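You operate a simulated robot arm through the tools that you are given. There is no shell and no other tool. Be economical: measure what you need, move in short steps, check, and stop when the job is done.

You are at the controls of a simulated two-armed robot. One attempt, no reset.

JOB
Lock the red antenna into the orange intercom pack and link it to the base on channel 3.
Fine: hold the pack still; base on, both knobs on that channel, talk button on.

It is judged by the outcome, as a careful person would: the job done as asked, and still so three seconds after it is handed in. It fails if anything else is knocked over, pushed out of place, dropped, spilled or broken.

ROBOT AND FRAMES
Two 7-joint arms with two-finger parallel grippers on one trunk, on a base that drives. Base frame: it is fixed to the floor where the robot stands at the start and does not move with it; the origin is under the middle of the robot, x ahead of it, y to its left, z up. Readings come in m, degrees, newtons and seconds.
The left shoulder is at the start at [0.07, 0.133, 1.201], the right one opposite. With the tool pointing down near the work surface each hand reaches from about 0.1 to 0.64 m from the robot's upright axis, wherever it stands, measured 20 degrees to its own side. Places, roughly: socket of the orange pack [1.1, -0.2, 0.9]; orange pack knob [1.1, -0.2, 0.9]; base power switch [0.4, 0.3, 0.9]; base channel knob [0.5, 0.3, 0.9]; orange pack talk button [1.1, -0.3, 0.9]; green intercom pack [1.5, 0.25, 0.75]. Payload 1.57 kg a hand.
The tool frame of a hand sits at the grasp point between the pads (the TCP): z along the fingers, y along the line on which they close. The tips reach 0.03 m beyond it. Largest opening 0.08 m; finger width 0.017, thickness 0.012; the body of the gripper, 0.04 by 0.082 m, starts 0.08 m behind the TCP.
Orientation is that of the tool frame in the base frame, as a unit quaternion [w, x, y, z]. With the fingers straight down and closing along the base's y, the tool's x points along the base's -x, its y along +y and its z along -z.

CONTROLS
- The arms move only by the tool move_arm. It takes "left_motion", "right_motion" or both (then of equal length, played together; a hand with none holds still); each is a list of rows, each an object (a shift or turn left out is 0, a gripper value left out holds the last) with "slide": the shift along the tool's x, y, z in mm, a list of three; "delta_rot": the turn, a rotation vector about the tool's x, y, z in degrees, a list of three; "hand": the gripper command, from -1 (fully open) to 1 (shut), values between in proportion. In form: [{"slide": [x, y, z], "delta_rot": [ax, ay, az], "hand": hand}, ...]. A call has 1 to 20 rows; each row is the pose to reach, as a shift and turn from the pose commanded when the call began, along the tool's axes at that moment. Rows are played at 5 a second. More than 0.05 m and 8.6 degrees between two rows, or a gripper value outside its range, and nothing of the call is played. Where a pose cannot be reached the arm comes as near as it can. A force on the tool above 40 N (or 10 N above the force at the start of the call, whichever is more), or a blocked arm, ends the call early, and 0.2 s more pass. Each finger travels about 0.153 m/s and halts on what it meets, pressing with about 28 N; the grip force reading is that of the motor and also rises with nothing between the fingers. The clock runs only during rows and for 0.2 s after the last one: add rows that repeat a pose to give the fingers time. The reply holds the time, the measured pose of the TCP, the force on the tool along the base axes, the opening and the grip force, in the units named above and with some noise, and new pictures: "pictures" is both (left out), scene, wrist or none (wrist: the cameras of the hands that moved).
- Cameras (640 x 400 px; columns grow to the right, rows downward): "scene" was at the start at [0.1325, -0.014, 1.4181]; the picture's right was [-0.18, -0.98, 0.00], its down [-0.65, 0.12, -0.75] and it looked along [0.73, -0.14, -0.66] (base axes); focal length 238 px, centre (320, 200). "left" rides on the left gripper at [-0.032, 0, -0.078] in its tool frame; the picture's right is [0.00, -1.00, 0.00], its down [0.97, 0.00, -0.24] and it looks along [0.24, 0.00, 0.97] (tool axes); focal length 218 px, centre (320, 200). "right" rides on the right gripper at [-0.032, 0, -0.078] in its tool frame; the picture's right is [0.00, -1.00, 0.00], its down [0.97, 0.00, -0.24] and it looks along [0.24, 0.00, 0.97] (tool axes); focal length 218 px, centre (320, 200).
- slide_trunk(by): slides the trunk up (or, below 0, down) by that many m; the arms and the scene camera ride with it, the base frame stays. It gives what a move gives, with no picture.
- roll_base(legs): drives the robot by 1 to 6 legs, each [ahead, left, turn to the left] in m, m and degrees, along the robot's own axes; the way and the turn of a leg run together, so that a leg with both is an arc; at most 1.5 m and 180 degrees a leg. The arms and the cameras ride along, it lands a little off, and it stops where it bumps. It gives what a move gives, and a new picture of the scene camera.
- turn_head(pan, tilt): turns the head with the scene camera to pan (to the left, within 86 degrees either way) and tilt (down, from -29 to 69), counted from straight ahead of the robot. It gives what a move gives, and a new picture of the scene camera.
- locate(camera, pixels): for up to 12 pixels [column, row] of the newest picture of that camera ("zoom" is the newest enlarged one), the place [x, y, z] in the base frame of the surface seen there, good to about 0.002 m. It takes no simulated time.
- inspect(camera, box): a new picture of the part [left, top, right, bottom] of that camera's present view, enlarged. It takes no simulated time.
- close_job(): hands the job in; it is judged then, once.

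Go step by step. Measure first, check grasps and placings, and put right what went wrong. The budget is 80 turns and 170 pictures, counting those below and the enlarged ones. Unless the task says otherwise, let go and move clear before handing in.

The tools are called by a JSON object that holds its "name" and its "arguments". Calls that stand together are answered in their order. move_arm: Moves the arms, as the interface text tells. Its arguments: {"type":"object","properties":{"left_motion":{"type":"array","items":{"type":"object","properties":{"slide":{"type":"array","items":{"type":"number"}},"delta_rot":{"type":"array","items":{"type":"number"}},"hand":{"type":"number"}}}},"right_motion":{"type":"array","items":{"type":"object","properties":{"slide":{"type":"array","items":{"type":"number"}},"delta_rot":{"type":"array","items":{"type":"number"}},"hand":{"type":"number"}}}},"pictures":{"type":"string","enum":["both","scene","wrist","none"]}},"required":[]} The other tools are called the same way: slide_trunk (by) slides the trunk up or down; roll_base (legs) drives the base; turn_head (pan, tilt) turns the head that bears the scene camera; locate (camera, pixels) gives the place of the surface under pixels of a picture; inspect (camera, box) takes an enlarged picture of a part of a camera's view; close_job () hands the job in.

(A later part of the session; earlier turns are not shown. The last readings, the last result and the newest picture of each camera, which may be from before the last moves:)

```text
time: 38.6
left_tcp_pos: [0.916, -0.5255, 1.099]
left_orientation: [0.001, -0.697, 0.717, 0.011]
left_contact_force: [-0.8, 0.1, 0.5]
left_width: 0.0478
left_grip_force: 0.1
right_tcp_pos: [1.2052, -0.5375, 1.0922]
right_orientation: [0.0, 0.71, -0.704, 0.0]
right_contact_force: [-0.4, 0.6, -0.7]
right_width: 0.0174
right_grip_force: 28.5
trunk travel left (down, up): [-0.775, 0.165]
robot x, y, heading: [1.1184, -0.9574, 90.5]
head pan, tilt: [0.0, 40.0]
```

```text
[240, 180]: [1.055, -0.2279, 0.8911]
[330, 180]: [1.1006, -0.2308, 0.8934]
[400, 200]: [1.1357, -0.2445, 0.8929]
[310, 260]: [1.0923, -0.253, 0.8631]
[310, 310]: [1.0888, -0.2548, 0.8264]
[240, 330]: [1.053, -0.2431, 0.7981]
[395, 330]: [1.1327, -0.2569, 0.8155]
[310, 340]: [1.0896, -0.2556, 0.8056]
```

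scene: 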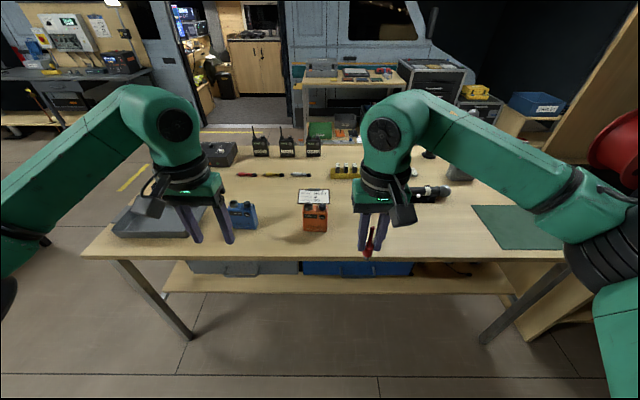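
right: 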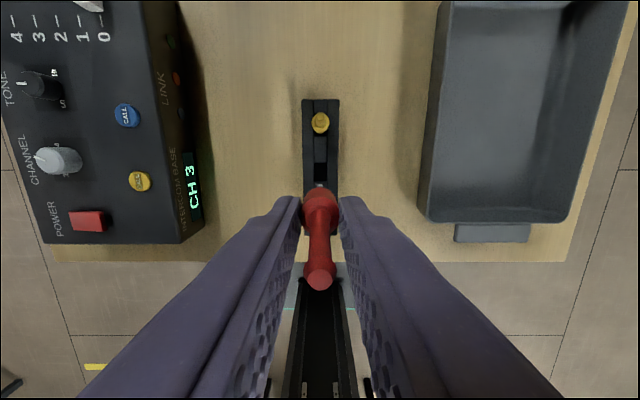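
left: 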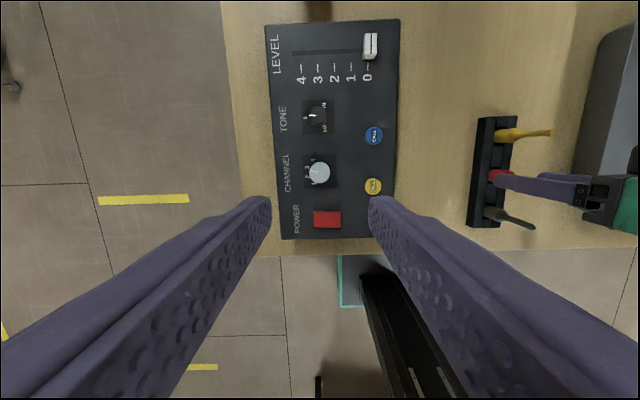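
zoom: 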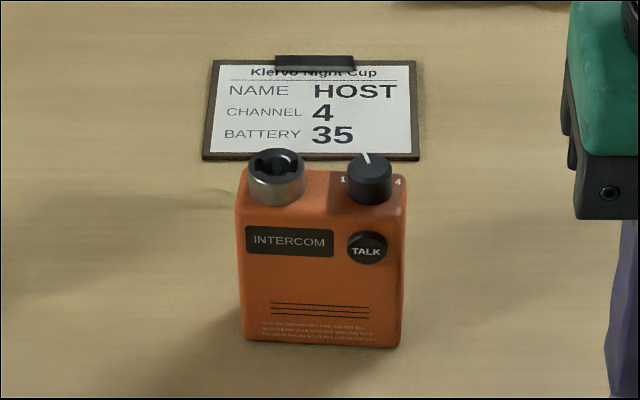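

The orange pack faces the robot: about 84 mm wide (x 1.052–1.136), top at z≈0.893, socket on the left, knob on the right, TALK on the front. I'll drive closer and re-aim the head.

{"name": "roll_base", "arguments": {"legs": [[0.2, 0.06, -0.5]]}}

{"name": "turn_head", "arguments": {"pan": 0, "tilt": 48}}

{"name": "inspect", "arguments": {"camera": "scene", "box": [250, 140, 400, 240]}}

```text
time: 40.2
left_tcp_pos: [0.8627, -0.3205, 1.0994]
left_orientation: [0.003, -0.694, 0.72, 0.011]
left_contact_force: [0.2, -1.2, 0.0]
left_width: 0.0479
left_grip_force: 0.2
right_tcp_pos: [1.1524, -0.3339, 1.0934]
right_orientation: [0.0, -0.706, 0.709, 0.001]
right_contact_force: [-0.4, -0.4, -0.4]
right_width: 0.017
right_grip_force: 28.3
trunk travel left (down, up): [-0.775, 0.165]
robot x, y, heading: [1.0581, -0.7533, 89.8]
head pan, tilt: [0.0, 40.0]
```

scene: 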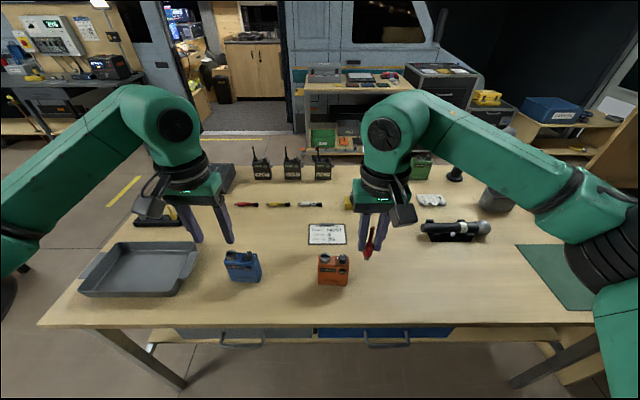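

```text
time: 40.9
left_tcp_pos: [0.86, -0.3178, 1.0987]
left_orientation: [0.002, -0.694, 0.72, 0.01]
left_contact_force: [-0.5, 0.3, 0.0]
left_width: 0.048
left_grip_force: 0.2
right_tcp_pos: [1.1505, -0.332, 1.0923]
right_orientation: [0.0, -0.706, 0.708, 0.0]
right_contact_force: [0.0, 0.6, -0.3]
right_width: 0.0172
right_grip_force: 28.6
trunk travel left (down, up): [-0.775, 0.165]
robot x, y, heading: [1.0575, -0.7529, 89.9]
head pan, tilt: [0.0, 48.0]
```

scene: 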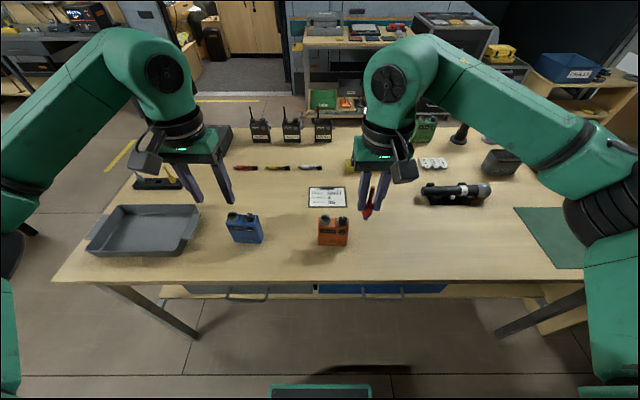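

```text
4.00 times, centred on (325, 190) of scene
```

zoom: 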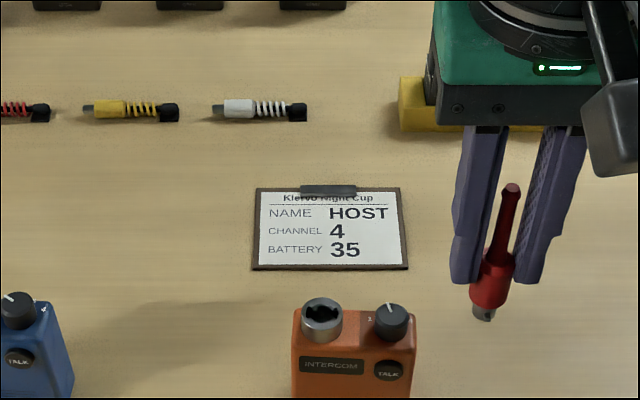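

I'll move the left hand over the pack for a close top view and the right hand aside.

{"name": "move_arm", "arguments": {"left_motion": [{"slide": [-24, -40, 0]}, {"slide": [-48, -80, 0]}, {"slide": [-72, -120, 0]}, {"slide": [-96, -160, 0]}, {"slide": [-118, -200, 0]}, {"slide": [-118, -230, 0]}], "right_motion": [{"slide": [0, -40, 0]}, {"slide": [0, -80, 0]}, {"slide": [0, -120, 0]}, {"slide": [0, -150, 0]}, {"slide": [0, -150, 0]}, {"slide": [0, -150, 0]}], "pictures": "wrist"}}

{"name": "inspect", "arguments": {"camera": "left", "box": [260, 120, 400, 240]}}

{"name": "inspect", "arguments": {"camera": "scene", "box": [290, 190, 380, 260]}}

```text
time: 42.3
left_tcp_pos: [1.0954, -0.2083, 1.1015]
left_orientation: [0.002, -0.694, 0.72, 0.011]
left_contact_force: [0.0, -0.4, 0.1]
left_width: 0.0483
left_grip_force: 0.0
right_tcp_pos: [1.3009, -0.3311, 1.0922]
right_orientation: [0.0, -0.706, 0.708, 0.001]
right_contact_force: [-0.4, 0.4, 0.6]
right_width: 0.0174
right_grip_force: 27.8
trunk travel left (down, up): [-0.775, 0.165]
robot x, y, heading: [1.0593, -0.7527, 89.7]
head pan, tilt: [0.0, 48.0]
```

right: 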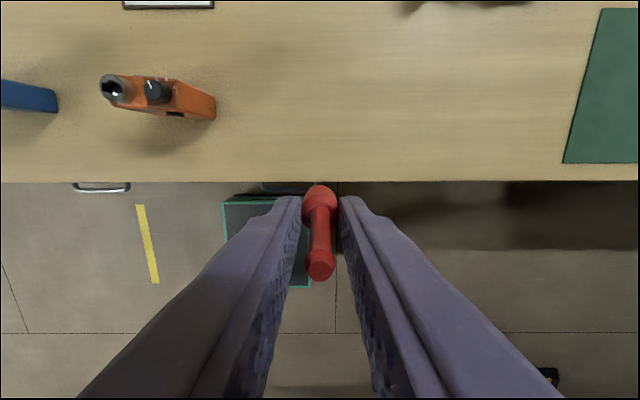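
left: 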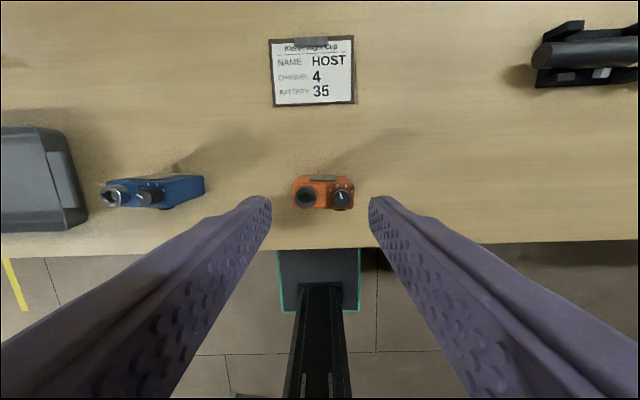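

```text
3.33 times, centred on (330, 180) of left
```

zoom: 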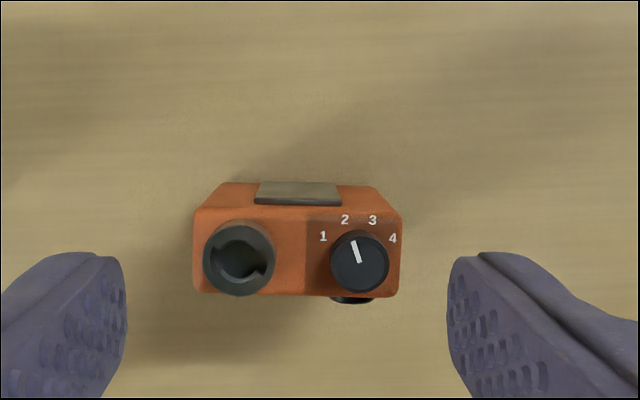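

```text
5.71 times, centred on (335, 225) of scene
```

zoom: 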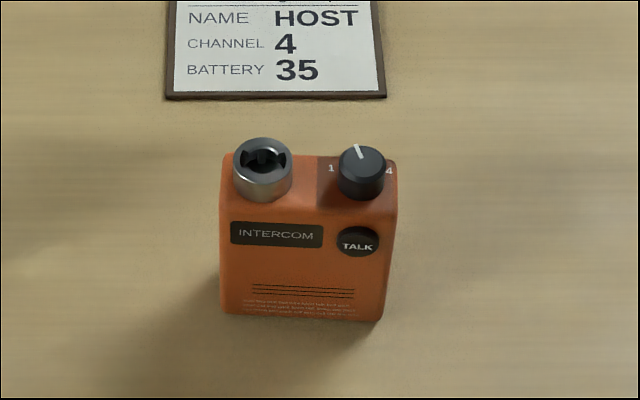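

The pack's knob points at 2 and needs to go to 3 (one step clockwise). I'll lower the left camera for a closer look at the socket slots.

{"name": "move_arm", "arguments": {"left_motion": [{"slide": [6, 0, 40], "hand": -1}, {"slide": [12, 3, 80]}, {"slide": [15, 5, 110]}, {"slide": [15, 5, 110]}], "pictures": "wrist"}}

{"name": "inspect", "arguments": {"camera": "left", "box": [240, 120, 400, 240]}}

```text
time: 43.3
left_tcp_pos: [1.0876, -0.2219, 0.9874]
left_orientation: [0.001, -0.693, 0.721, 0.01]
left_contact_force: [-0.6, -0.5, 0.0]
left_width: 0.0799
left_grip_force: 0.1
right_tcp_pos: [1.3012, -0.3303, 1.0923]
right_orientation: [-0.001, -0.705, 0.709, 0.0]
right_contact_force: [0.2, 0.9, 0.2]
right_width: 0.0173
right_grip_force: 27.8
trunk travel left (down, up): [-0.775, 0.165]
robot x, y, heading: [1.0586, -0.7534, 89.7]
head pan, tilt: [0.0, 48.0]
```

left: 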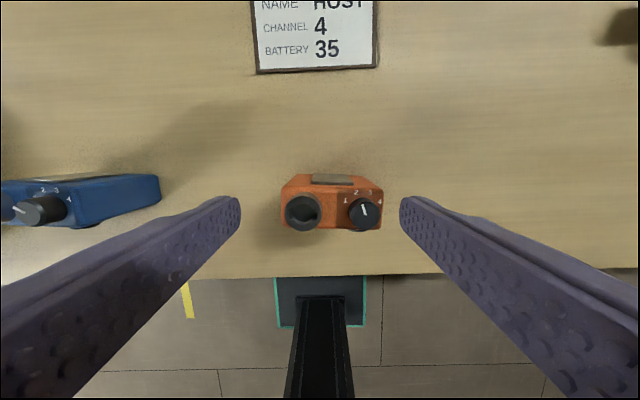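

```text
3.33 times, centred on (320, 180) of left
```

zoom: 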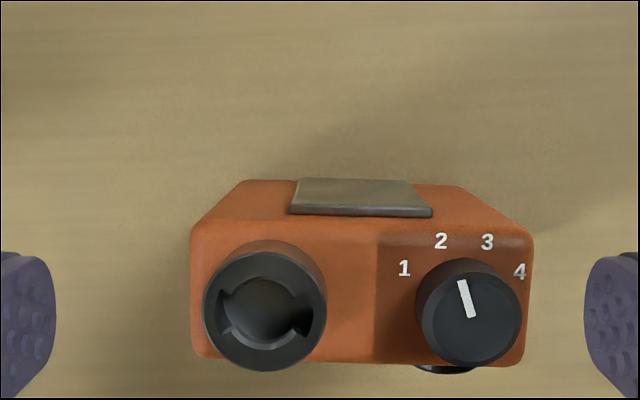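

The socket slots sit left and right (zoom 222,312 and 308,318), i.e. along world x. I'll measure the socket rim, bore, knob and pack edges.

{"name": "locate", "arguments": {"camera": "zoom", "pixels": [[212, 312], [322, 312], [267, 262], [267, 362], [268, 312], [468, 320], [418, 320], [520, 320], [195, 240], [530, 240], [195, 350], [345, 350]]}}

{"name": "inspect", "arguments": {"camera": "left", "box": [280, 186, 330, 236]}}

{"name": "locate", "arguments": {"camera": "left", "pixels": [[290, 179], [375, 182], [297, 228], [340, 228], [330, 175], [310, 173], [365, 232]]}}

```text
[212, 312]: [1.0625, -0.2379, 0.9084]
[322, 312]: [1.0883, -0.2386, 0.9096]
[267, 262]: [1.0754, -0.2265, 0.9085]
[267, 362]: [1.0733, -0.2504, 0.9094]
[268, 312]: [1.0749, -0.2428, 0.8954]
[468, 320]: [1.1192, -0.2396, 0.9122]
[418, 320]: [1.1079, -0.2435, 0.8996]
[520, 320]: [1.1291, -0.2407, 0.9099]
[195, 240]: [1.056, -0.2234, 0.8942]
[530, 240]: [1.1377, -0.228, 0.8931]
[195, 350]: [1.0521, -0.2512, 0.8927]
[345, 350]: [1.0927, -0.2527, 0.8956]
```

```text
8.00 times, centred on (305, 211) of left
```

zoom: 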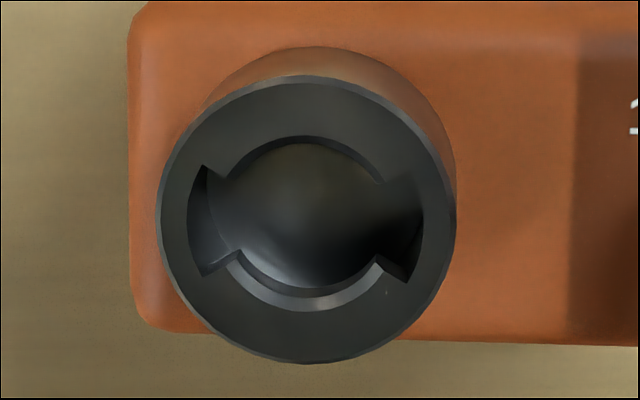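

```text
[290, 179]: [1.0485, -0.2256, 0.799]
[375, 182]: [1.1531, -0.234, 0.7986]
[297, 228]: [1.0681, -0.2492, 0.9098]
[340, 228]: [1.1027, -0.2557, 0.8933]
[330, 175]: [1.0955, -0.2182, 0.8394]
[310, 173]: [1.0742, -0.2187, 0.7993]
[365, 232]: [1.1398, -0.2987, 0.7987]
```

Socket centre (1.0754,-0.2385), rim z 0.909, slots at about -3° from x, and the pack is 29 mm deep. Plan: the left hand comes in from the pack's left side tilted 45° to clamp it front to back. The right hand yaws so the lugs line up with the slots. Yaw both now, clear of things.

{"name": "move_arm", "arguments": {"left_motion": [{"slide": [2, 12, -20], "delta_rot": [0, 0, -8.1]}, {"slide": [4, 25, -40], "delta_rot": [0, 0, -16.3]}, {"slide": [6, 37, -60], "delta_rot": [0, 0, -24.4]}, {"slide": [8, 50, -80], "delta_rot": [0, 0, -32.6]}, {"slide": [10, 62, -90], "delta_rot": [0, 0, -40.7]}, {"slide": [12, 75, -90], "delta_rot": [0, 0, -48.9]}, {"slide": [14, 87, -90], "delta_rot": [0, 0, -57]}, {"slide": [16, 100, -90], "delta_rot": [0, 0, -65.2]}, {"slide": [18, 112, -90], "delta_rot": [0, 0, -73.3]}, {"slide": [20, 124, -90], "delta_rot": [0, 0, -81.5]}, {"slide": [21, 136, -90], "delta_rot": [0, 0, -89.6]}], "right_motion": [{"delta_rot": [0, 0, 8.4]}, {"delta_rot": [0, 0, 16.8]}, {"delta_rot": [0, 0, 25.2]}, {"delta_rot": [0, 0, 33.7]}, {"delta_rot": [0, 0, 42.1]}, {"delta_rot": [0, 0, 50.5]}, {"delta_rot": [0, 0, 59]}, {"delta_rot": [0, 0, 67.4]}, {"delta_rot": [0, 0, 75.8]}, {"delta_rot": [0, 0, 84.2]}, {"delta_rot": [0, 0, 92.7]}], "pictures": "scene"}}

```text
time: 45.7
left_tcp_pos: [0.9515, -0.2391, 1.0789]
left_orientation: [-0.009, 1.0, -0.021, -0.006]
left_contact_force: [0.8, 0.6, 0.0]
left_width: 0.08
left_grip_force: 0.0
right_tcp_pos: [1.3003, -0.3335, 1.0919]
right_orientation: [0.0, 0.027, 1.0, 0.0]
right_contact_force: [-0.5, 0.3, -0.3]
right_width: 0.0172
right_grip_force: 27.4
trunk travel left (down, up): [-0.775, 0.165]
robot x, y, heading: [1.0593, -0.7528, 90.0]
head pan, tilt: [0.0, 48.0]
```

scene: 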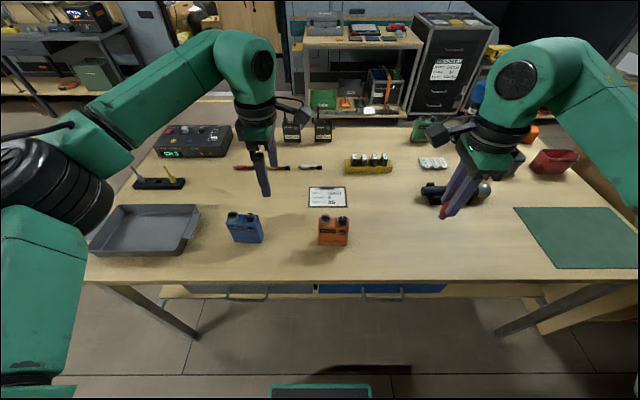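

Both hands reached their yaws. Next I'll tilt the left hand 45° toward the pack.

{"name": "move_arm", "arguments": {"left_motion": [{"slide": [3, 0, 10], "delta_rot": [0, 7.5, 0]}, {"slide": [6, 0, 20], "delta_rot": [0, 15, 0]}, {"slide": [9, 0, 30], "delta_rot": [0, 22.5, 0]}, {"slide": [12, 0, 45], "delta_rot": [0, 30, 0]}, {"slide": [15, 0, 60], "delta_rot": [0, 37.5, 0]}, {"slide": [18, 0, 79], "delta_rot": [0, 45, 0]}], "pictures": "both"}}

```text
time: 47.1
left_tcp_pos: [0.9694, -0.239, 0.9989]
left_orientation: [0.0, 0.925, -0.024, 0.378]
left_contact_force: [-0.2, 0.2, 0.4]
left_width: 0.0798
left_grip_force: 0.2
right_tcp_pos: [1.3005, -0.3313, 1.0934]
right_orientation: [0.0, 0.025, 1.0, -0.001]
right_contact_force: [0.3, 0.1, 0.6]
right_width: 0.0175
right_grip_force: 28.0
trunk travel left (down, up): [-0.775, 0.165]
robot x, y, heading: [1.0588, -0.7507, 90.1]
head pan, tilt: [0.0, 48.0]
```

scene: 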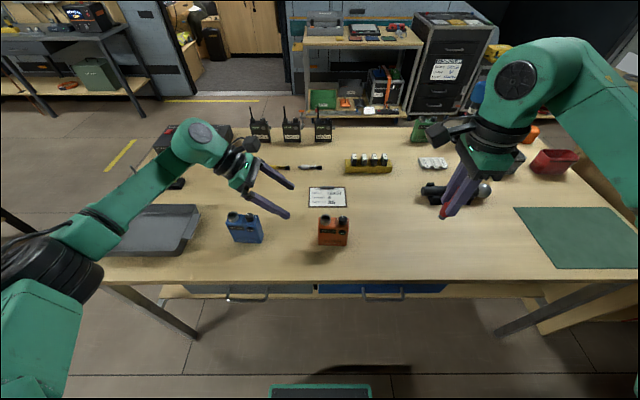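
left: 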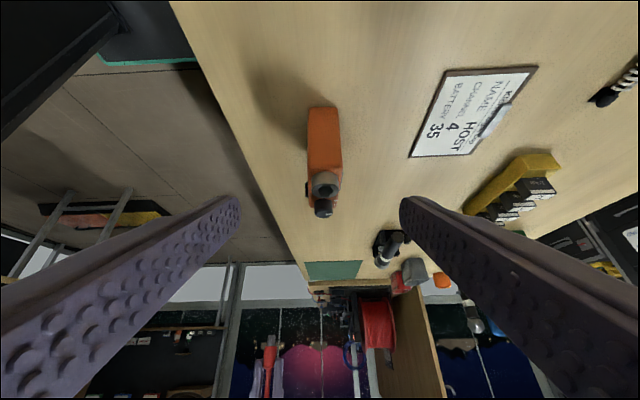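

The left camera shows the pack between the fingers (325,165). I'll line up along the approach and advance so the fingers straddle the pack's left end.

{"name": "move_arm", "arguments": {"left_motion": [{"slide": [-20, -1, 20]}, {"slide": [-42, -2.5, 50]}, {"slide": [-42, -2.5, 90]}, {"slide": [-42, -2.5, 125]}, {"slide": [-42, -2.5, 155]}, {"slide": [-42, -2.5, 155]}], "pictures": "both"}}

{"name": "inspect", "arguments": {"camera": "scene", "box": [270, 180, 390, 270]}}

```text
time: 48.5
left_tcp_pos: [1.0488, -0.2372, 0.8582]
left_orientation: [0.001, 0.926, -0.024, 0.377]
left_contact_force: [-0.3, -0.5, 0.0]
left_width: 0.08
left_grip_force: 0.1
right_tcp_pos: [1.3009, -0.3326, 1.0933]
right_orientation: [-0.001, 0.025, 1.0, 0.0]
right_contact_force: [0.6, -0.7, 0.3]
right_width: 0.0176
right_grip_force: 28.5
trunk travel left (down, up): [-0.775, 0.165]
robot x, y, heading: [1.0619, -0.753, 89.9]
head pan, tilt: [0.0, 48.0]
```

scene: 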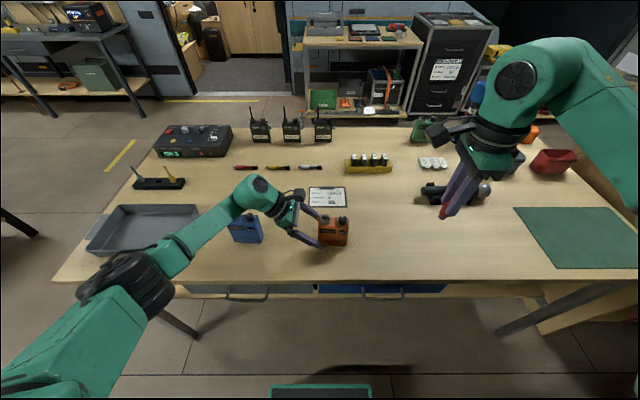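
left: 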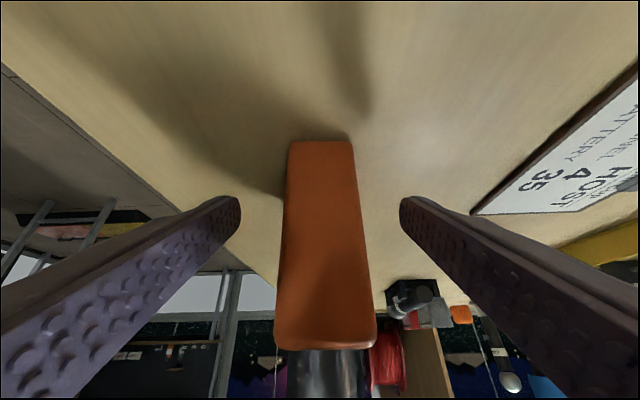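

```text
4.44 times, centred on (330, 225) of scene
```

zoom: 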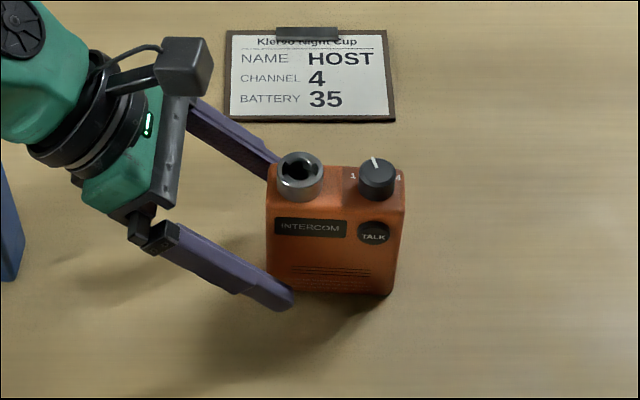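

The fingers straddle the pack's left end centrally. I'll check the wrist boxes' positions for clearance and close gently.

{"name": "locate", "arguments": {"camera": "zoom", "pixels": [[185, 65], [210, 60], [185, 95], [165, 60]]}}

{"name": "locate", "arguments": {"camera": "scene", "pixels": [[437, 132], [430, 128], [447, 138], [490, 160], [470, 165], [442, 213]]}}

{"name": "move_arm", "arguments": {"left_motion": [{"hand": 0}, {"hand": 0.2}, {"hand": 1}, {"hand": 1}], "pictures": "both"}}

{"name": "inspect", "arguments": {"camera": "scene", "box": [270, 180, 390, 270]}}

```text
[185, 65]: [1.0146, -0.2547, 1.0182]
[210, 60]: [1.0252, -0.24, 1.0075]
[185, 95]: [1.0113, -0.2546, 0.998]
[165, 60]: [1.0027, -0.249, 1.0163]
```

```text
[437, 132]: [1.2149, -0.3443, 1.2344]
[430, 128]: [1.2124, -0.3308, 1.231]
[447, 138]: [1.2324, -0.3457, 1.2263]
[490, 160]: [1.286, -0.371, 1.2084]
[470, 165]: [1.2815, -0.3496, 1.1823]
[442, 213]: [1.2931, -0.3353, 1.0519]
```

```text
time: 49.5
left_tcp_pos: [1.0487, -0.2373, 0.8577]
left_orientation: [0.002, 0.926, -0.024, 0.377]
left_contact_force: [-0.4, -1.5, 0.2]
left_width: 0.0355
left_grip_force: 27.9
right_tcp_pos: [1.3017, -0.3329, 1.0928]
right_orientation: [0.0, 0.025, 1.0, 0.001]
right_contact_force: [-0.3, 0.8, 0.3]
right_width: 0.0172
right_grip_force: 27.9
trunk travel left (down, up): [-0.775, 0.165]
robot x, y, heading: [1.0591, -0.7491, 89.9]
head pan, tilt: [0.0, 48.0]
```

scene: 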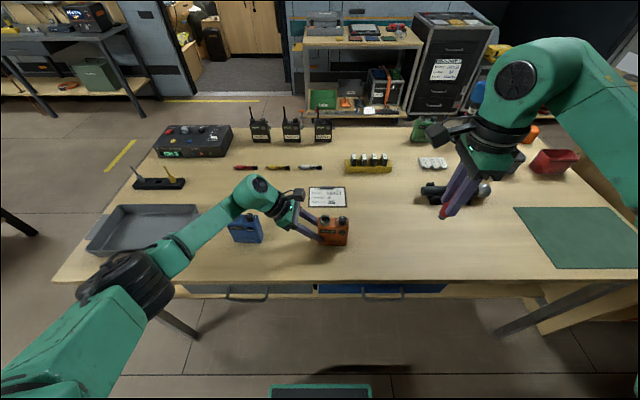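
left: 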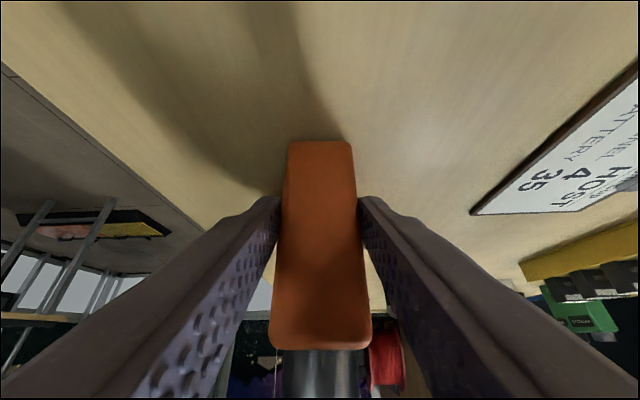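

```text
4.44 times, centred on (330, 225) of scene
```

zoom: 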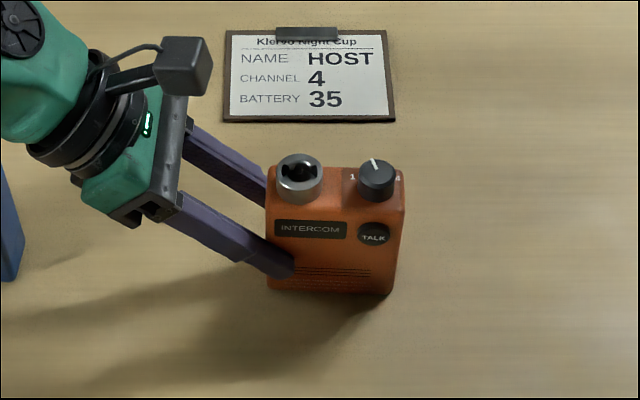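

The pack is clamped at 35.5 mm and hasn't visibly shifted. I'll re-measure the socket rim, and the plug relative to the right TCP.

{"name": "locate", "arguments": {"camera": "zoom", "pixels": [[279, 168], [321, 168], [300, 155], [300, 187], [376, 165], [374, 232], [290, 180]]}}

{"name": "inspect", "arguments": {"camera": "scene", "box": [415, 170, 475, 230]}}

```text
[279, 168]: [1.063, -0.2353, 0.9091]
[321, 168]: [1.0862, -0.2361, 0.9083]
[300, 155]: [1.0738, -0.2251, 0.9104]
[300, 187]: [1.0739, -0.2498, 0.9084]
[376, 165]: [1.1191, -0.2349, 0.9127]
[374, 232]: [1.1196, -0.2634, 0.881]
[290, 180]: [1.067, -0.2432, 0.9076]
```

```text
6.67 times, centred on (445, 200) of scene
```

zoom: 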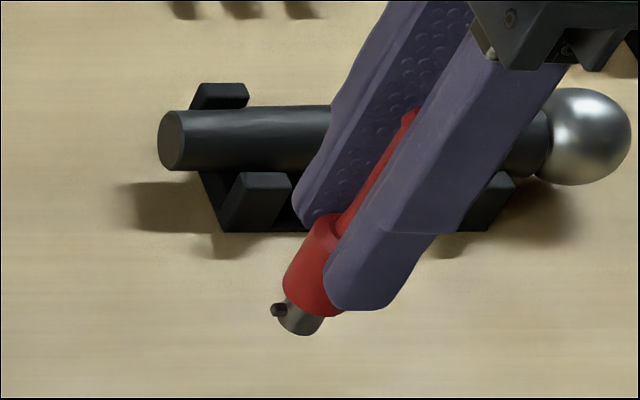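

{"name": "locate", "arguments": {"camera": "zoom", "pixels": [[300, 330], [302, 320], [278, 310], [312, 312], [310, 285], [290, 280], [322, 312]]}}

{"name": "move_arm", "arguments": {"right_motion": [{"slide": [40, 17, 0]}, {"slide": [80, 34, 0]}, {"slide": [120, 50, 0]}, {"slide": [160, 67, 0]}, {"slide": [200, 85, 0]}, {"slide": [222, 106, 25]}, {"slide": [222, 106, 50]}, {"slide": [222, 106, 50]}], "pictures": "both"}}

{"name": "inspect", "arguments": {"camera": "scene", "box": [280, 150, 400, 250]}}

```text
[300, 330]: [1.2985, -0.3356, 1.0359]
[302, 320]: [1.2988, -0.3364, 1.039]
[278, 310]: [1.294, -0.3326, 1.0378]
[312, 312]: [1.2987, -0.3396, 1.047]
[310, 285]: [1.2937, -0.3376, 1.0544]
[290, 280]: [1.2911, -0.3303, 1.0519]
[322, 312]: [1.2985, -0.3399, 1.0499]
```

```text
time: 51.3
left_tcp_pos: [1.0491, -0.237, 0.8581]
left_orientation: [0.001, 0.926, -0.024, 0.377]
left_contact_force: [0.1, 0.4, 1.2]
left_width: 0.0356
left_grip_force: 28.1
right_tcp_pos: [1.0862, -0.2159, 1.0429]
right_orientation: [0.001, 0.026, 1.0, 0.0]
right_contact_force: [-0.1, 0.7, -0.5]
right_width: 0.0172
right_grip_force: 27.7
trunk travel left (down, up): [-0.775, 0.165]
robot x, y, heading: [1.0531, -0.7501, 90.0]
head pan, tilt: [0.0, 48.0]
```

scene: 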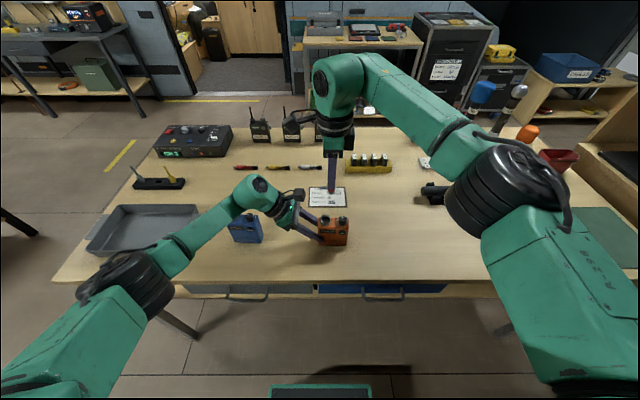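
right: 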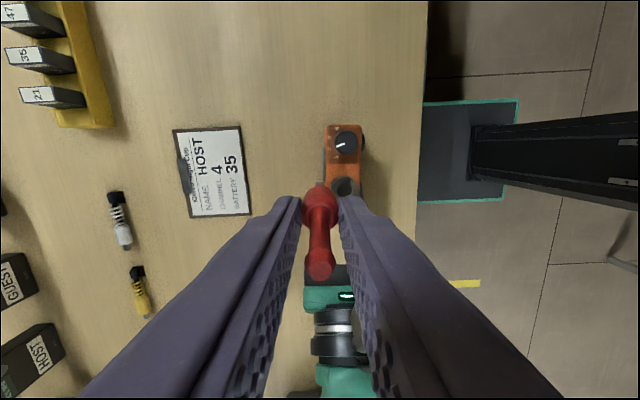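

```text
4.00 times, centred on (340, 200) of scene
```

zoom: 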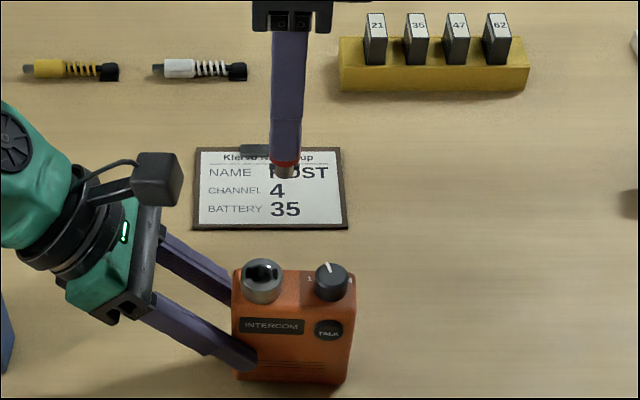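

The right hand is above the area. I'll measure the plug position in this view for offset correction.

{"name": "locate", "arguments": {"camera": "zoom", "pixels": [[284, 172], [278, 172], [290, 172], [284, 177], [274, 168], [284, 163], [276, 161], [297, 163]]}}

{"name": "inspect", "arguments": {"camera": "scene", "box": [325, 175, 355, 205]}}

{"name": "locate", "arguments": {"camera": "right", "pixels": [[320, 271], [320, 245], [320, 215], [320, 195]]}}

```text
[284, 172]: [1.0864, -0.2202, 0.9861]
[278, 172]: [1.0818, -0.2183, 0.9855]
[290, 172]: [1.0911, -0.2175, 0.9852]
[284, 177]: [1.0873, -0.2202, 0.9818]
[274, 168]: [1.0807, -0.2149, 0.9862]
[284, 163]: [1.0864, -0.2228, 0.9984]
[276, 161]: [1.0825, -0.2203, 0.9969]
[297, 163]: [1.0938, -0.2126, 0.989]
```

```text
13.33 times, centred on (340, 190) of scene
```

zoom: 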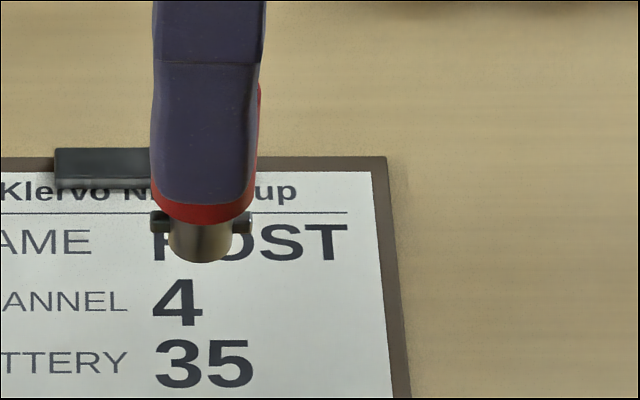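

```text
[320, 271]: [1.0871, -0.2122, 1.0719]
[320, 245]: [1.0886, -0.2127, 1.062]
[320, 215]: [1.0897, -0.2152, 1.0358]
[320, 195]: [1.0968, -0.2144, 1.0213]
```

Plug centre is about (1.0868,-0.2145) and the socket is at (1.0746,-0.2375). I'll shift over and descend until the plug hovers about 10 mm above the rim.

{"name": "move_arm", "arguments": {"right_motion": [{"slide": [11, -23.6, 0]}, {"slide": [11, -23.6, 30]}, {"slide": [11, -23.6, 62]}, {"slide": [11, -23.6, 62]}], "pictures": "both"}}

{"name": "inspect", "arguments": {"camera": "scene", "box": [300, 190, 360, 240]}}

{"name": "inspect", "arguments": {"camera": "right", "box": [270, 60, 390, 210]}}

```text
time: 52.3
left_tcp_pos: [1.0494, -0.2376, 0.8592]
left_orientation: [0.001, 0.926, -0.024, 0.377]
left_contact_force: [-0.2, -0.9, 0.6]
left_width: 0.0356
left_grip_force: 28.1
right_tcp_pos: [1.0731, -0.2395, 0.9805]
right_orientation: [0.0, 0.025, 1.0, 0.001]
right_contact_force: [-0.2, 0.0, -1.2]
right_width: 0.0172
right_grip_force: 27.7
trunk travel left (down, up): [-0.775, 0.165]
robot x, y, heading: [1.0582, -0.7535, 89.6]
head pan, tilt: [0.0, 48.0]
```

scene: 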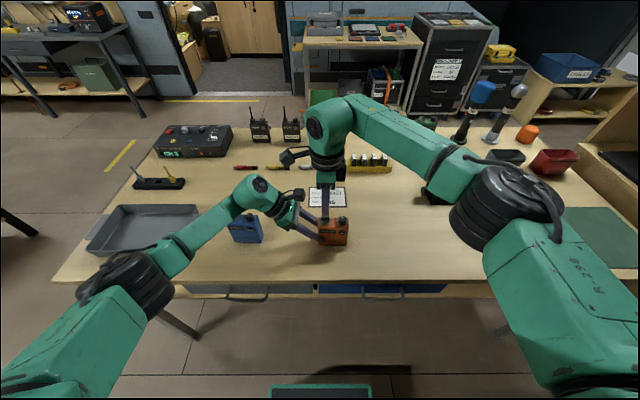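
right: 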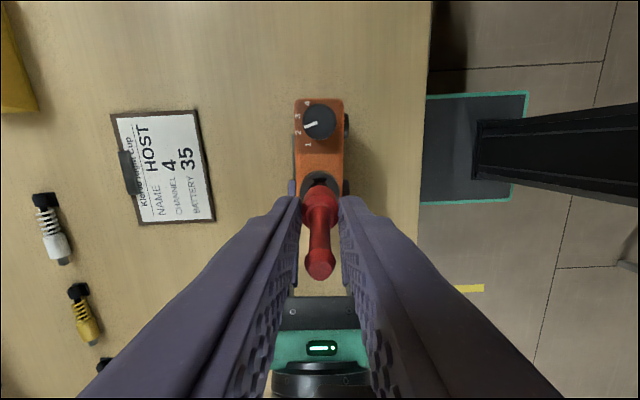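

```text
8.00 times, centred on (330, 215) of scene
```

zoom: 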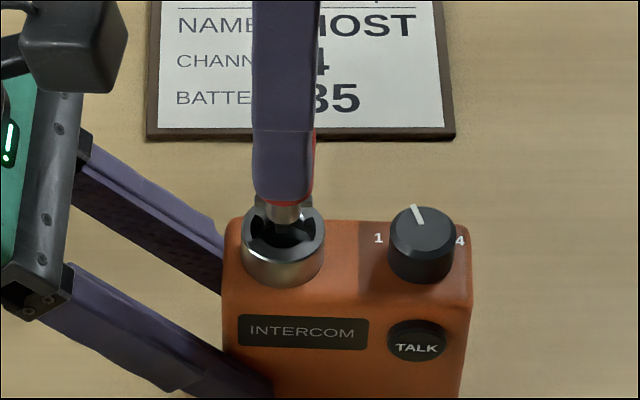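

```text
2.67 times, centred on (330, 135) of right
```

zoom: 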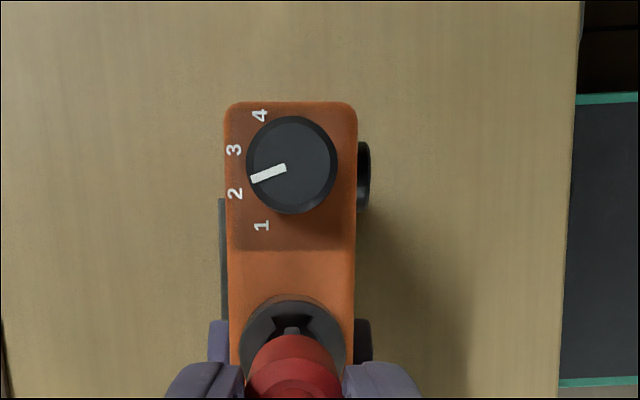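

The plug lines up with the bore in both views (scene zoom 283 vs 284, right zoom 292 vs 292), with the lug over the notch. I'll descend slowly.

{"name": "move_arm", "arguments": {"right_motion": [{"slide": [0, 0, 6]}, {"slide": [0, 0, 12]}, {"slide": [0, 0, 16]}, {"slide": [0, 0, 20]}, {"slide": [0, 0, 24]}, {"slide": [0, 0, 27]}, {"slide": [0, 0, 27]}], "pictures": "wrist"}}

{"name": "inspect", "arguments": {"camera": "scene", "box": [300, 190, 360, 240]}}

```text
time: 53.9
left_tcp_pos: [1.0489, -0.2369, 0.8578]
left_orientation: [0.0, 0.926, -0.024, 0.376]
left_contact_force: [2.8, 3.8, -5.0]
left_width: 0.0356
left_grip_force: 28.1
right_tcp_pos: [1.0725, -0.2391, 0.9539]
right_orientation: [-0.003, 0.024, 1.0, 0.002]
right_contact_force: [-3.2, 0.6, 17.9]
right_width: 0.0173
right_grip_force: 28.4
trunk travel left (down, up): [-0.775, 0.165]
robot x, y, heading: [1.0603, -0.748, 89.7]
head pan, tilt: [0.0, 48.0]
```

right: 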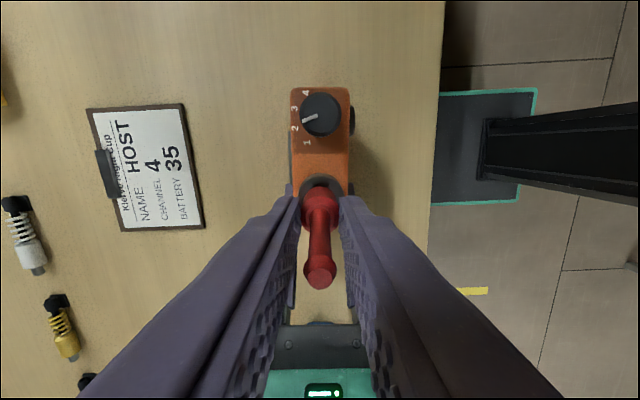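

```text
8.00 times, centred on (330, 215) of scene
```

zoom: 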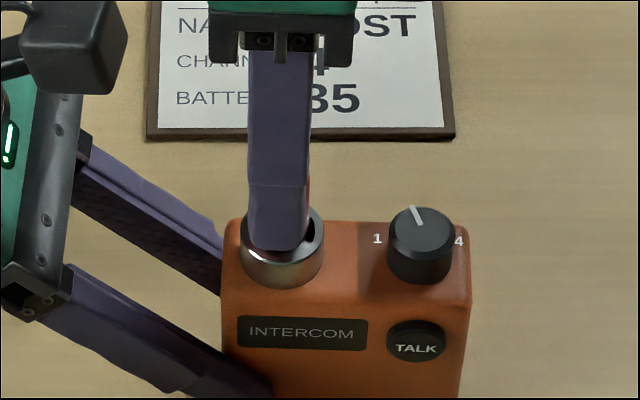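

TCP z 0.954 with 18 N upward: the collar is on the rim, so it is seated or pressing on the stop. I'll twist clockwise to lock and watch whether it turns freely.

{"name": "move_arm", "arguments": {"right_motion": [{"slide": [0, 0, 1], "delta_rot": [0, 0, 7.5]}, {"slide": [0, 0, 1], "delta_rot": [0, 0, 15]}, {"slide": [0, 0, 1], "delta_rot": [0, 0, 22.5]}, {"slide": [0, 0, 1], "delta_rot": [0, 0, 30]}, {"slide": [0, 0, 1], "delta_rot": [0, 0, 37.5]}, {"slide": [0, 0, 1], "delta_rot": [0, 0, 45]}, {"slide": [0, 0, 1], "delta_rot": [0, 0, 45]}], "pictures": "wrist"}}

{"name": "inspect", "arguments": {"camera": "scene", "box": [300, 190, 360, 240]}}

```text
time: 55.5
left_tcp_pos: [1.0487, -0.2385, 0.8586]
left_orientation: [0.001, 0.926, -0.024, 0.377]
left_contact_force: [-2.1, -1.1, -3.8]
left_width: 0.0352
left_grip_force: 28.1
right_tcp_pos: [1.0711, -0.2384, 0.9521]
right_orientation: [0.0, 0.406, 0.914, 0.001]
right_contact_force: [0.6, 0.2, 8.6]
right_width: 0.0175
right_grip_force: 27.5
trunk travel left (down, up): [-0.775, 0.165]
robot x, y, heading: [1.0608, -0.755, 89.7]
head pan, tilt: [0.0, 48.0]
```

right: 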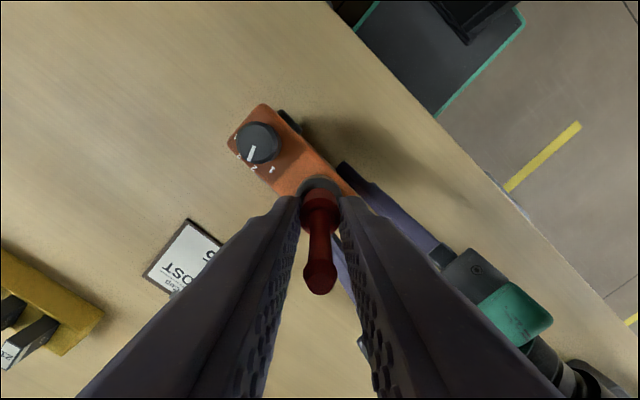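

```text
8.00 times, centred on (330, 215) of scene
```

zoom: 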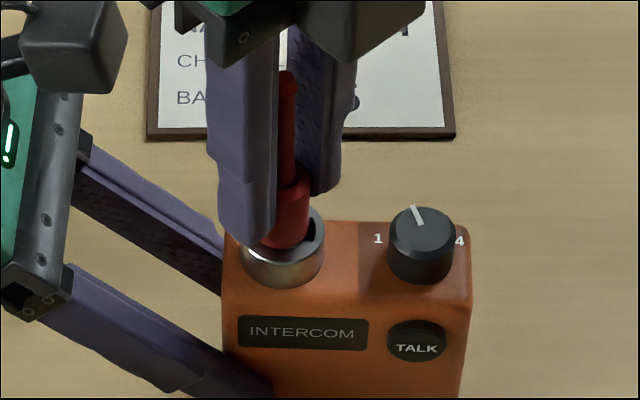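

It turned 45° with no jam. I'll do a gentle 3 mm pull to test whether it is captured.

{"name": "move_arm", "arguments": {"right_motion": [{"slide": [0, 0, -2]}, {"slide": [0, 0, -4]}, {"slide": [0, 0, -4]}], "pictures": "none"}}

{"name": "inspect", "arguments": {"camera": "scene", "box": [305, 195, 355, 235]}}

```text
time: 56.3
left_tcp_pos: [1.0492, -0.2362, 0.86]
left_orientation: [0.0, 0.925, -0.024, 0.379]
left_contact_force: [0.5, -0.8, 6.8]
left_width: 0.0356
left_grip_force: 28.7
right_tcp_pos: [1.0727, -0.2388, 0.9548]
right_orientation: [0.001, 0.406, 0.914, -0.001]
right_contact_force: [0.7, 0.4, -8.7]
right_width: 0.0177
right_grip_force: 28.3
trunk travel left (down, up): [-0.775, 0.165]
robot x, y, heading: [1.0577, -0.7529, 90.0]
head pan, tilt: [0.0, 48.0]
```

```text
10.00 times, centred on (330, 215) of scene
```

zoom: 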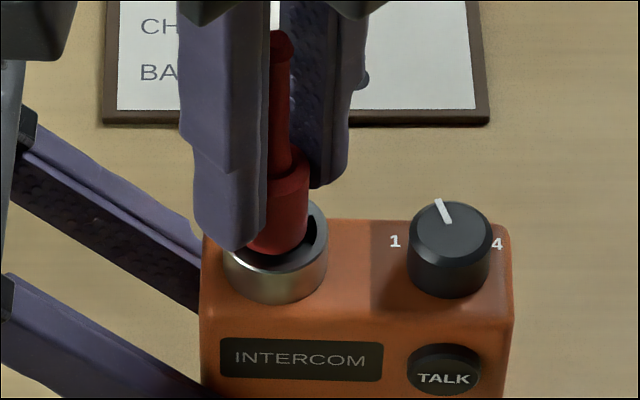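

The pull gives -8.7 N on the right and +6.8 N on the left, so the lugs are captured. I'll push back down and keep twisting toward the stop.

{"name": "move_arm", "arguments": {"right_motion": [{"slide": [0, 0, 4], "delta_rot": [0, 0, 0]}, {"slide": [0, 0, 4], "delta_rot": [0, 0, 7.5]}, {"slide": [0, 0, 4], "delta_rot": [0, 0, 15]}, {"slide": [0, 0, 4], "delta_rot": [0, 0, 22.5]}, {"slide": [0, 0, 4], "delta_rot": [0, 0, 30]}, {"slide": [0, 0, 4], "delta_rot": [0, 0, 37.5]}, {"slide": [0, 0, 4], "delta_rot": [0, 0, 45]}, {"slide": [0, 0, 4], "delta_rot": [0, 0, 45]}], "pictures": "wrist"}}

{"name": "inspect", "arguments": {"camera": "scene", "box": [305, 195, 355, 235]}}

```text
time: 58.1
left_tcp_pos: [1.0495, -0.2379, 0.8582]
left_orientation: [0.001, 0.926, -0.024, 0.377]
left_contact_force: [6.2, 0.7, 1.2]
left_width: 0.0355
left_grip_force: 28.0
right_tcp_pos: [1.0716, -0.2386, 0.9533]
right_orientation: [0.0, 0.725, 0.688, 0.0]
right_contact_force: [-7.0, 1.2, 2.5]
right_width: 0.0174
right_grip_force: 28.0
trunk travel left (down, up): [-0.775, 0.165]
robot x, y, heading: [1.0606, -0.7519, 89.6]
head pan, tilt: [0.0, 48.0]
```

right: 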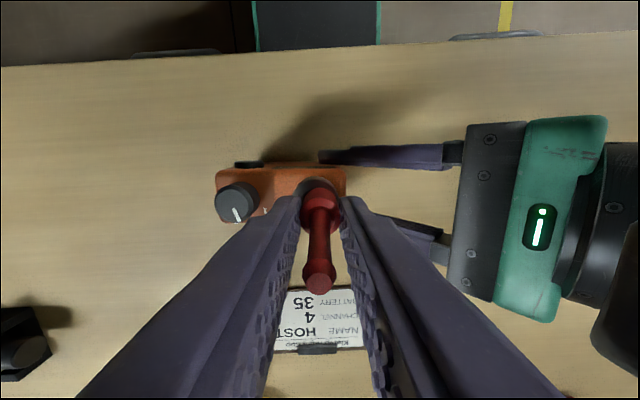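

```text
10.00 times, centred on (330, 215) of scene
```

zoom: 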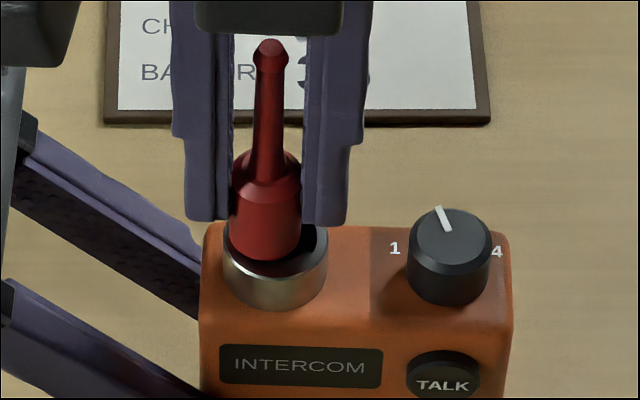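

90° turned; the empty right notch at (312,245) is consistent with a locked bayonet. I'll open slightly, rise straight, then move over the pack knob with yaw wound back 47°.

{"name": "move_arm", "arguments": {"right_motion": [{"hand": 0.3}, {"hand": 0.3}, {"slide": [0, 0, -30]}, {"slide": [0, 0, -70]}, {"slide": [0, 0, -90], "hand": 0.1}, {"slide": [0, 24, -90], "delta_rot": [0, 0, -8]}, {"slide": [1, 47, -90], "delta_rot": [0, 0, -16]}, {"slide": [1, 47, -90], "delta_rot": [0, 0, -24]}, {"slide": [1, 47, -90], "delta_rot": [0, 0, -32]}, {"slide": [1, 47, -90], "delta_rot": [0, 0, -40]}, {"slide": [1, 47, -90], "delta_rot": [0, 0, -47]}, {"slide": [1, 47, -90], "delta_rot": [0, 0, -47]}], "pictures": "both"}}

{"name": "inspect", "arguments": {"camera": "right", "box": [240, 100, 400, 260]}}

{"name": "inspect", "arguments": {"camera": "scene", "box": [280, 165, 380, 245]}}

```text
time: 60.7
left_tcp_pos: [1.0494, -0.2361, 0.859]
left_orientation: [0.001, 0.926, -0.025, 0.377]
left_contact_force: [0.2, -0.9, 1.0]
left_width: 0.0358
left_grip_force: 28.3
right_tcp_pos: [1.1206, -0.2399, 1.0423]
right_orientation: [-0.001, 0.389, 0.921, 0.001]
right_contact_force: [0.8, 0.2, 0.2]
right_width: 0.0361
right_grip_force: 0.0
trunk travel left (down, up): [-0.775, 0.165]
robot x, y, heading: [1.0586, -0.7508, 89.8]
head pan, tilt: [0.0, 48.0]
```

scene: 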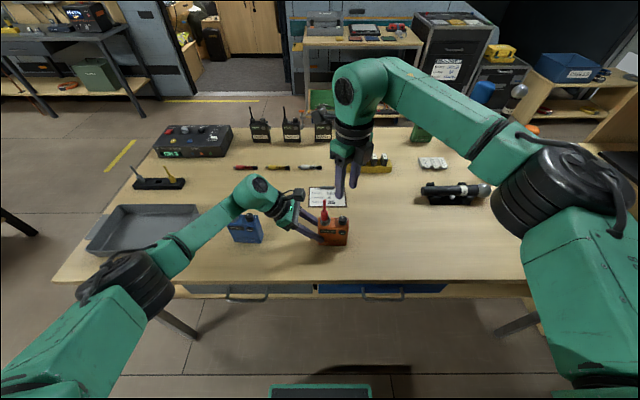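
right: 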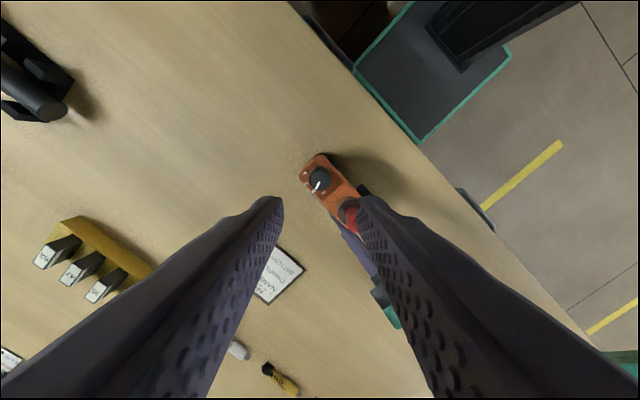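

```text
2.50 times, centred on (320, 180) of right
```

zoom: 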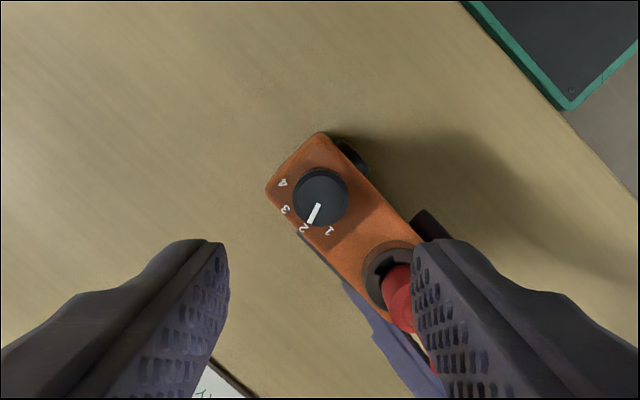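

```text
5.00 times, centred on (330, 205) of scene
```

zoom: 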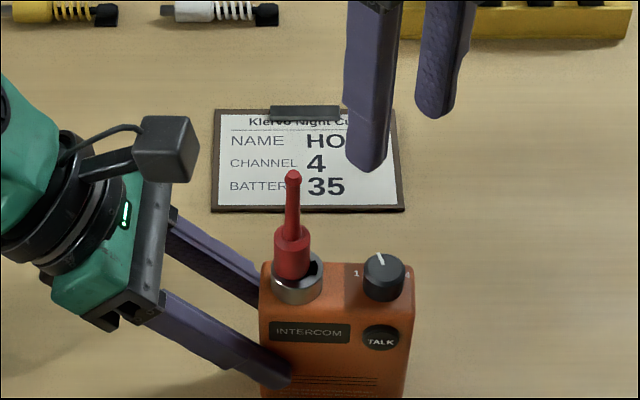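

The antenna stands locked and upright (scene zoom 290,240). I'll measure the knob for centring.

{"name": "locate", "arguments": {"camera": "right", "pixels": [[320, 179], [312, 179], [328, 179], [320, 171], [320, 187]]}}

{"name": "locate", "arguments": {"camera": "zoom", "pixels": [[384, 265], [366, 268], [402, 268], [384, 255], [384, 280], [290, 250], [292, 180], [380, 338]]}}

```text
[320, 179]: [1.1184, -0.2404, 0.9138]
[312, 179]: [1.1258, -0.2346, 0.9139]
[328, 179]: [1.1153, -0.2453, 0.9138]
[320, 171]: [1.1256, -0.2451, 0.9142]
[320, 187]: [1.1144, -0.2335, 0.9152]
```

```text
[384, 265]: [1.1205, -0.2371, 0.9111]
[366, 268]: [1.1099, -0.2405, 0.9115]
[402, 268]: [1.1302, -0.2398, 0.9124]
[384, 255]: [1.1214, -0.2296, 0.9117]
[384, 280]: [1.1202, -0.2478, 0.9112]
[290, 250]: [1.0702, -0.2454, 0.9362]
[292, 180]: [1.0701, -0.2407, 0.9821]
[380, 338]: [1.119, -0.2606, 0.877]
```

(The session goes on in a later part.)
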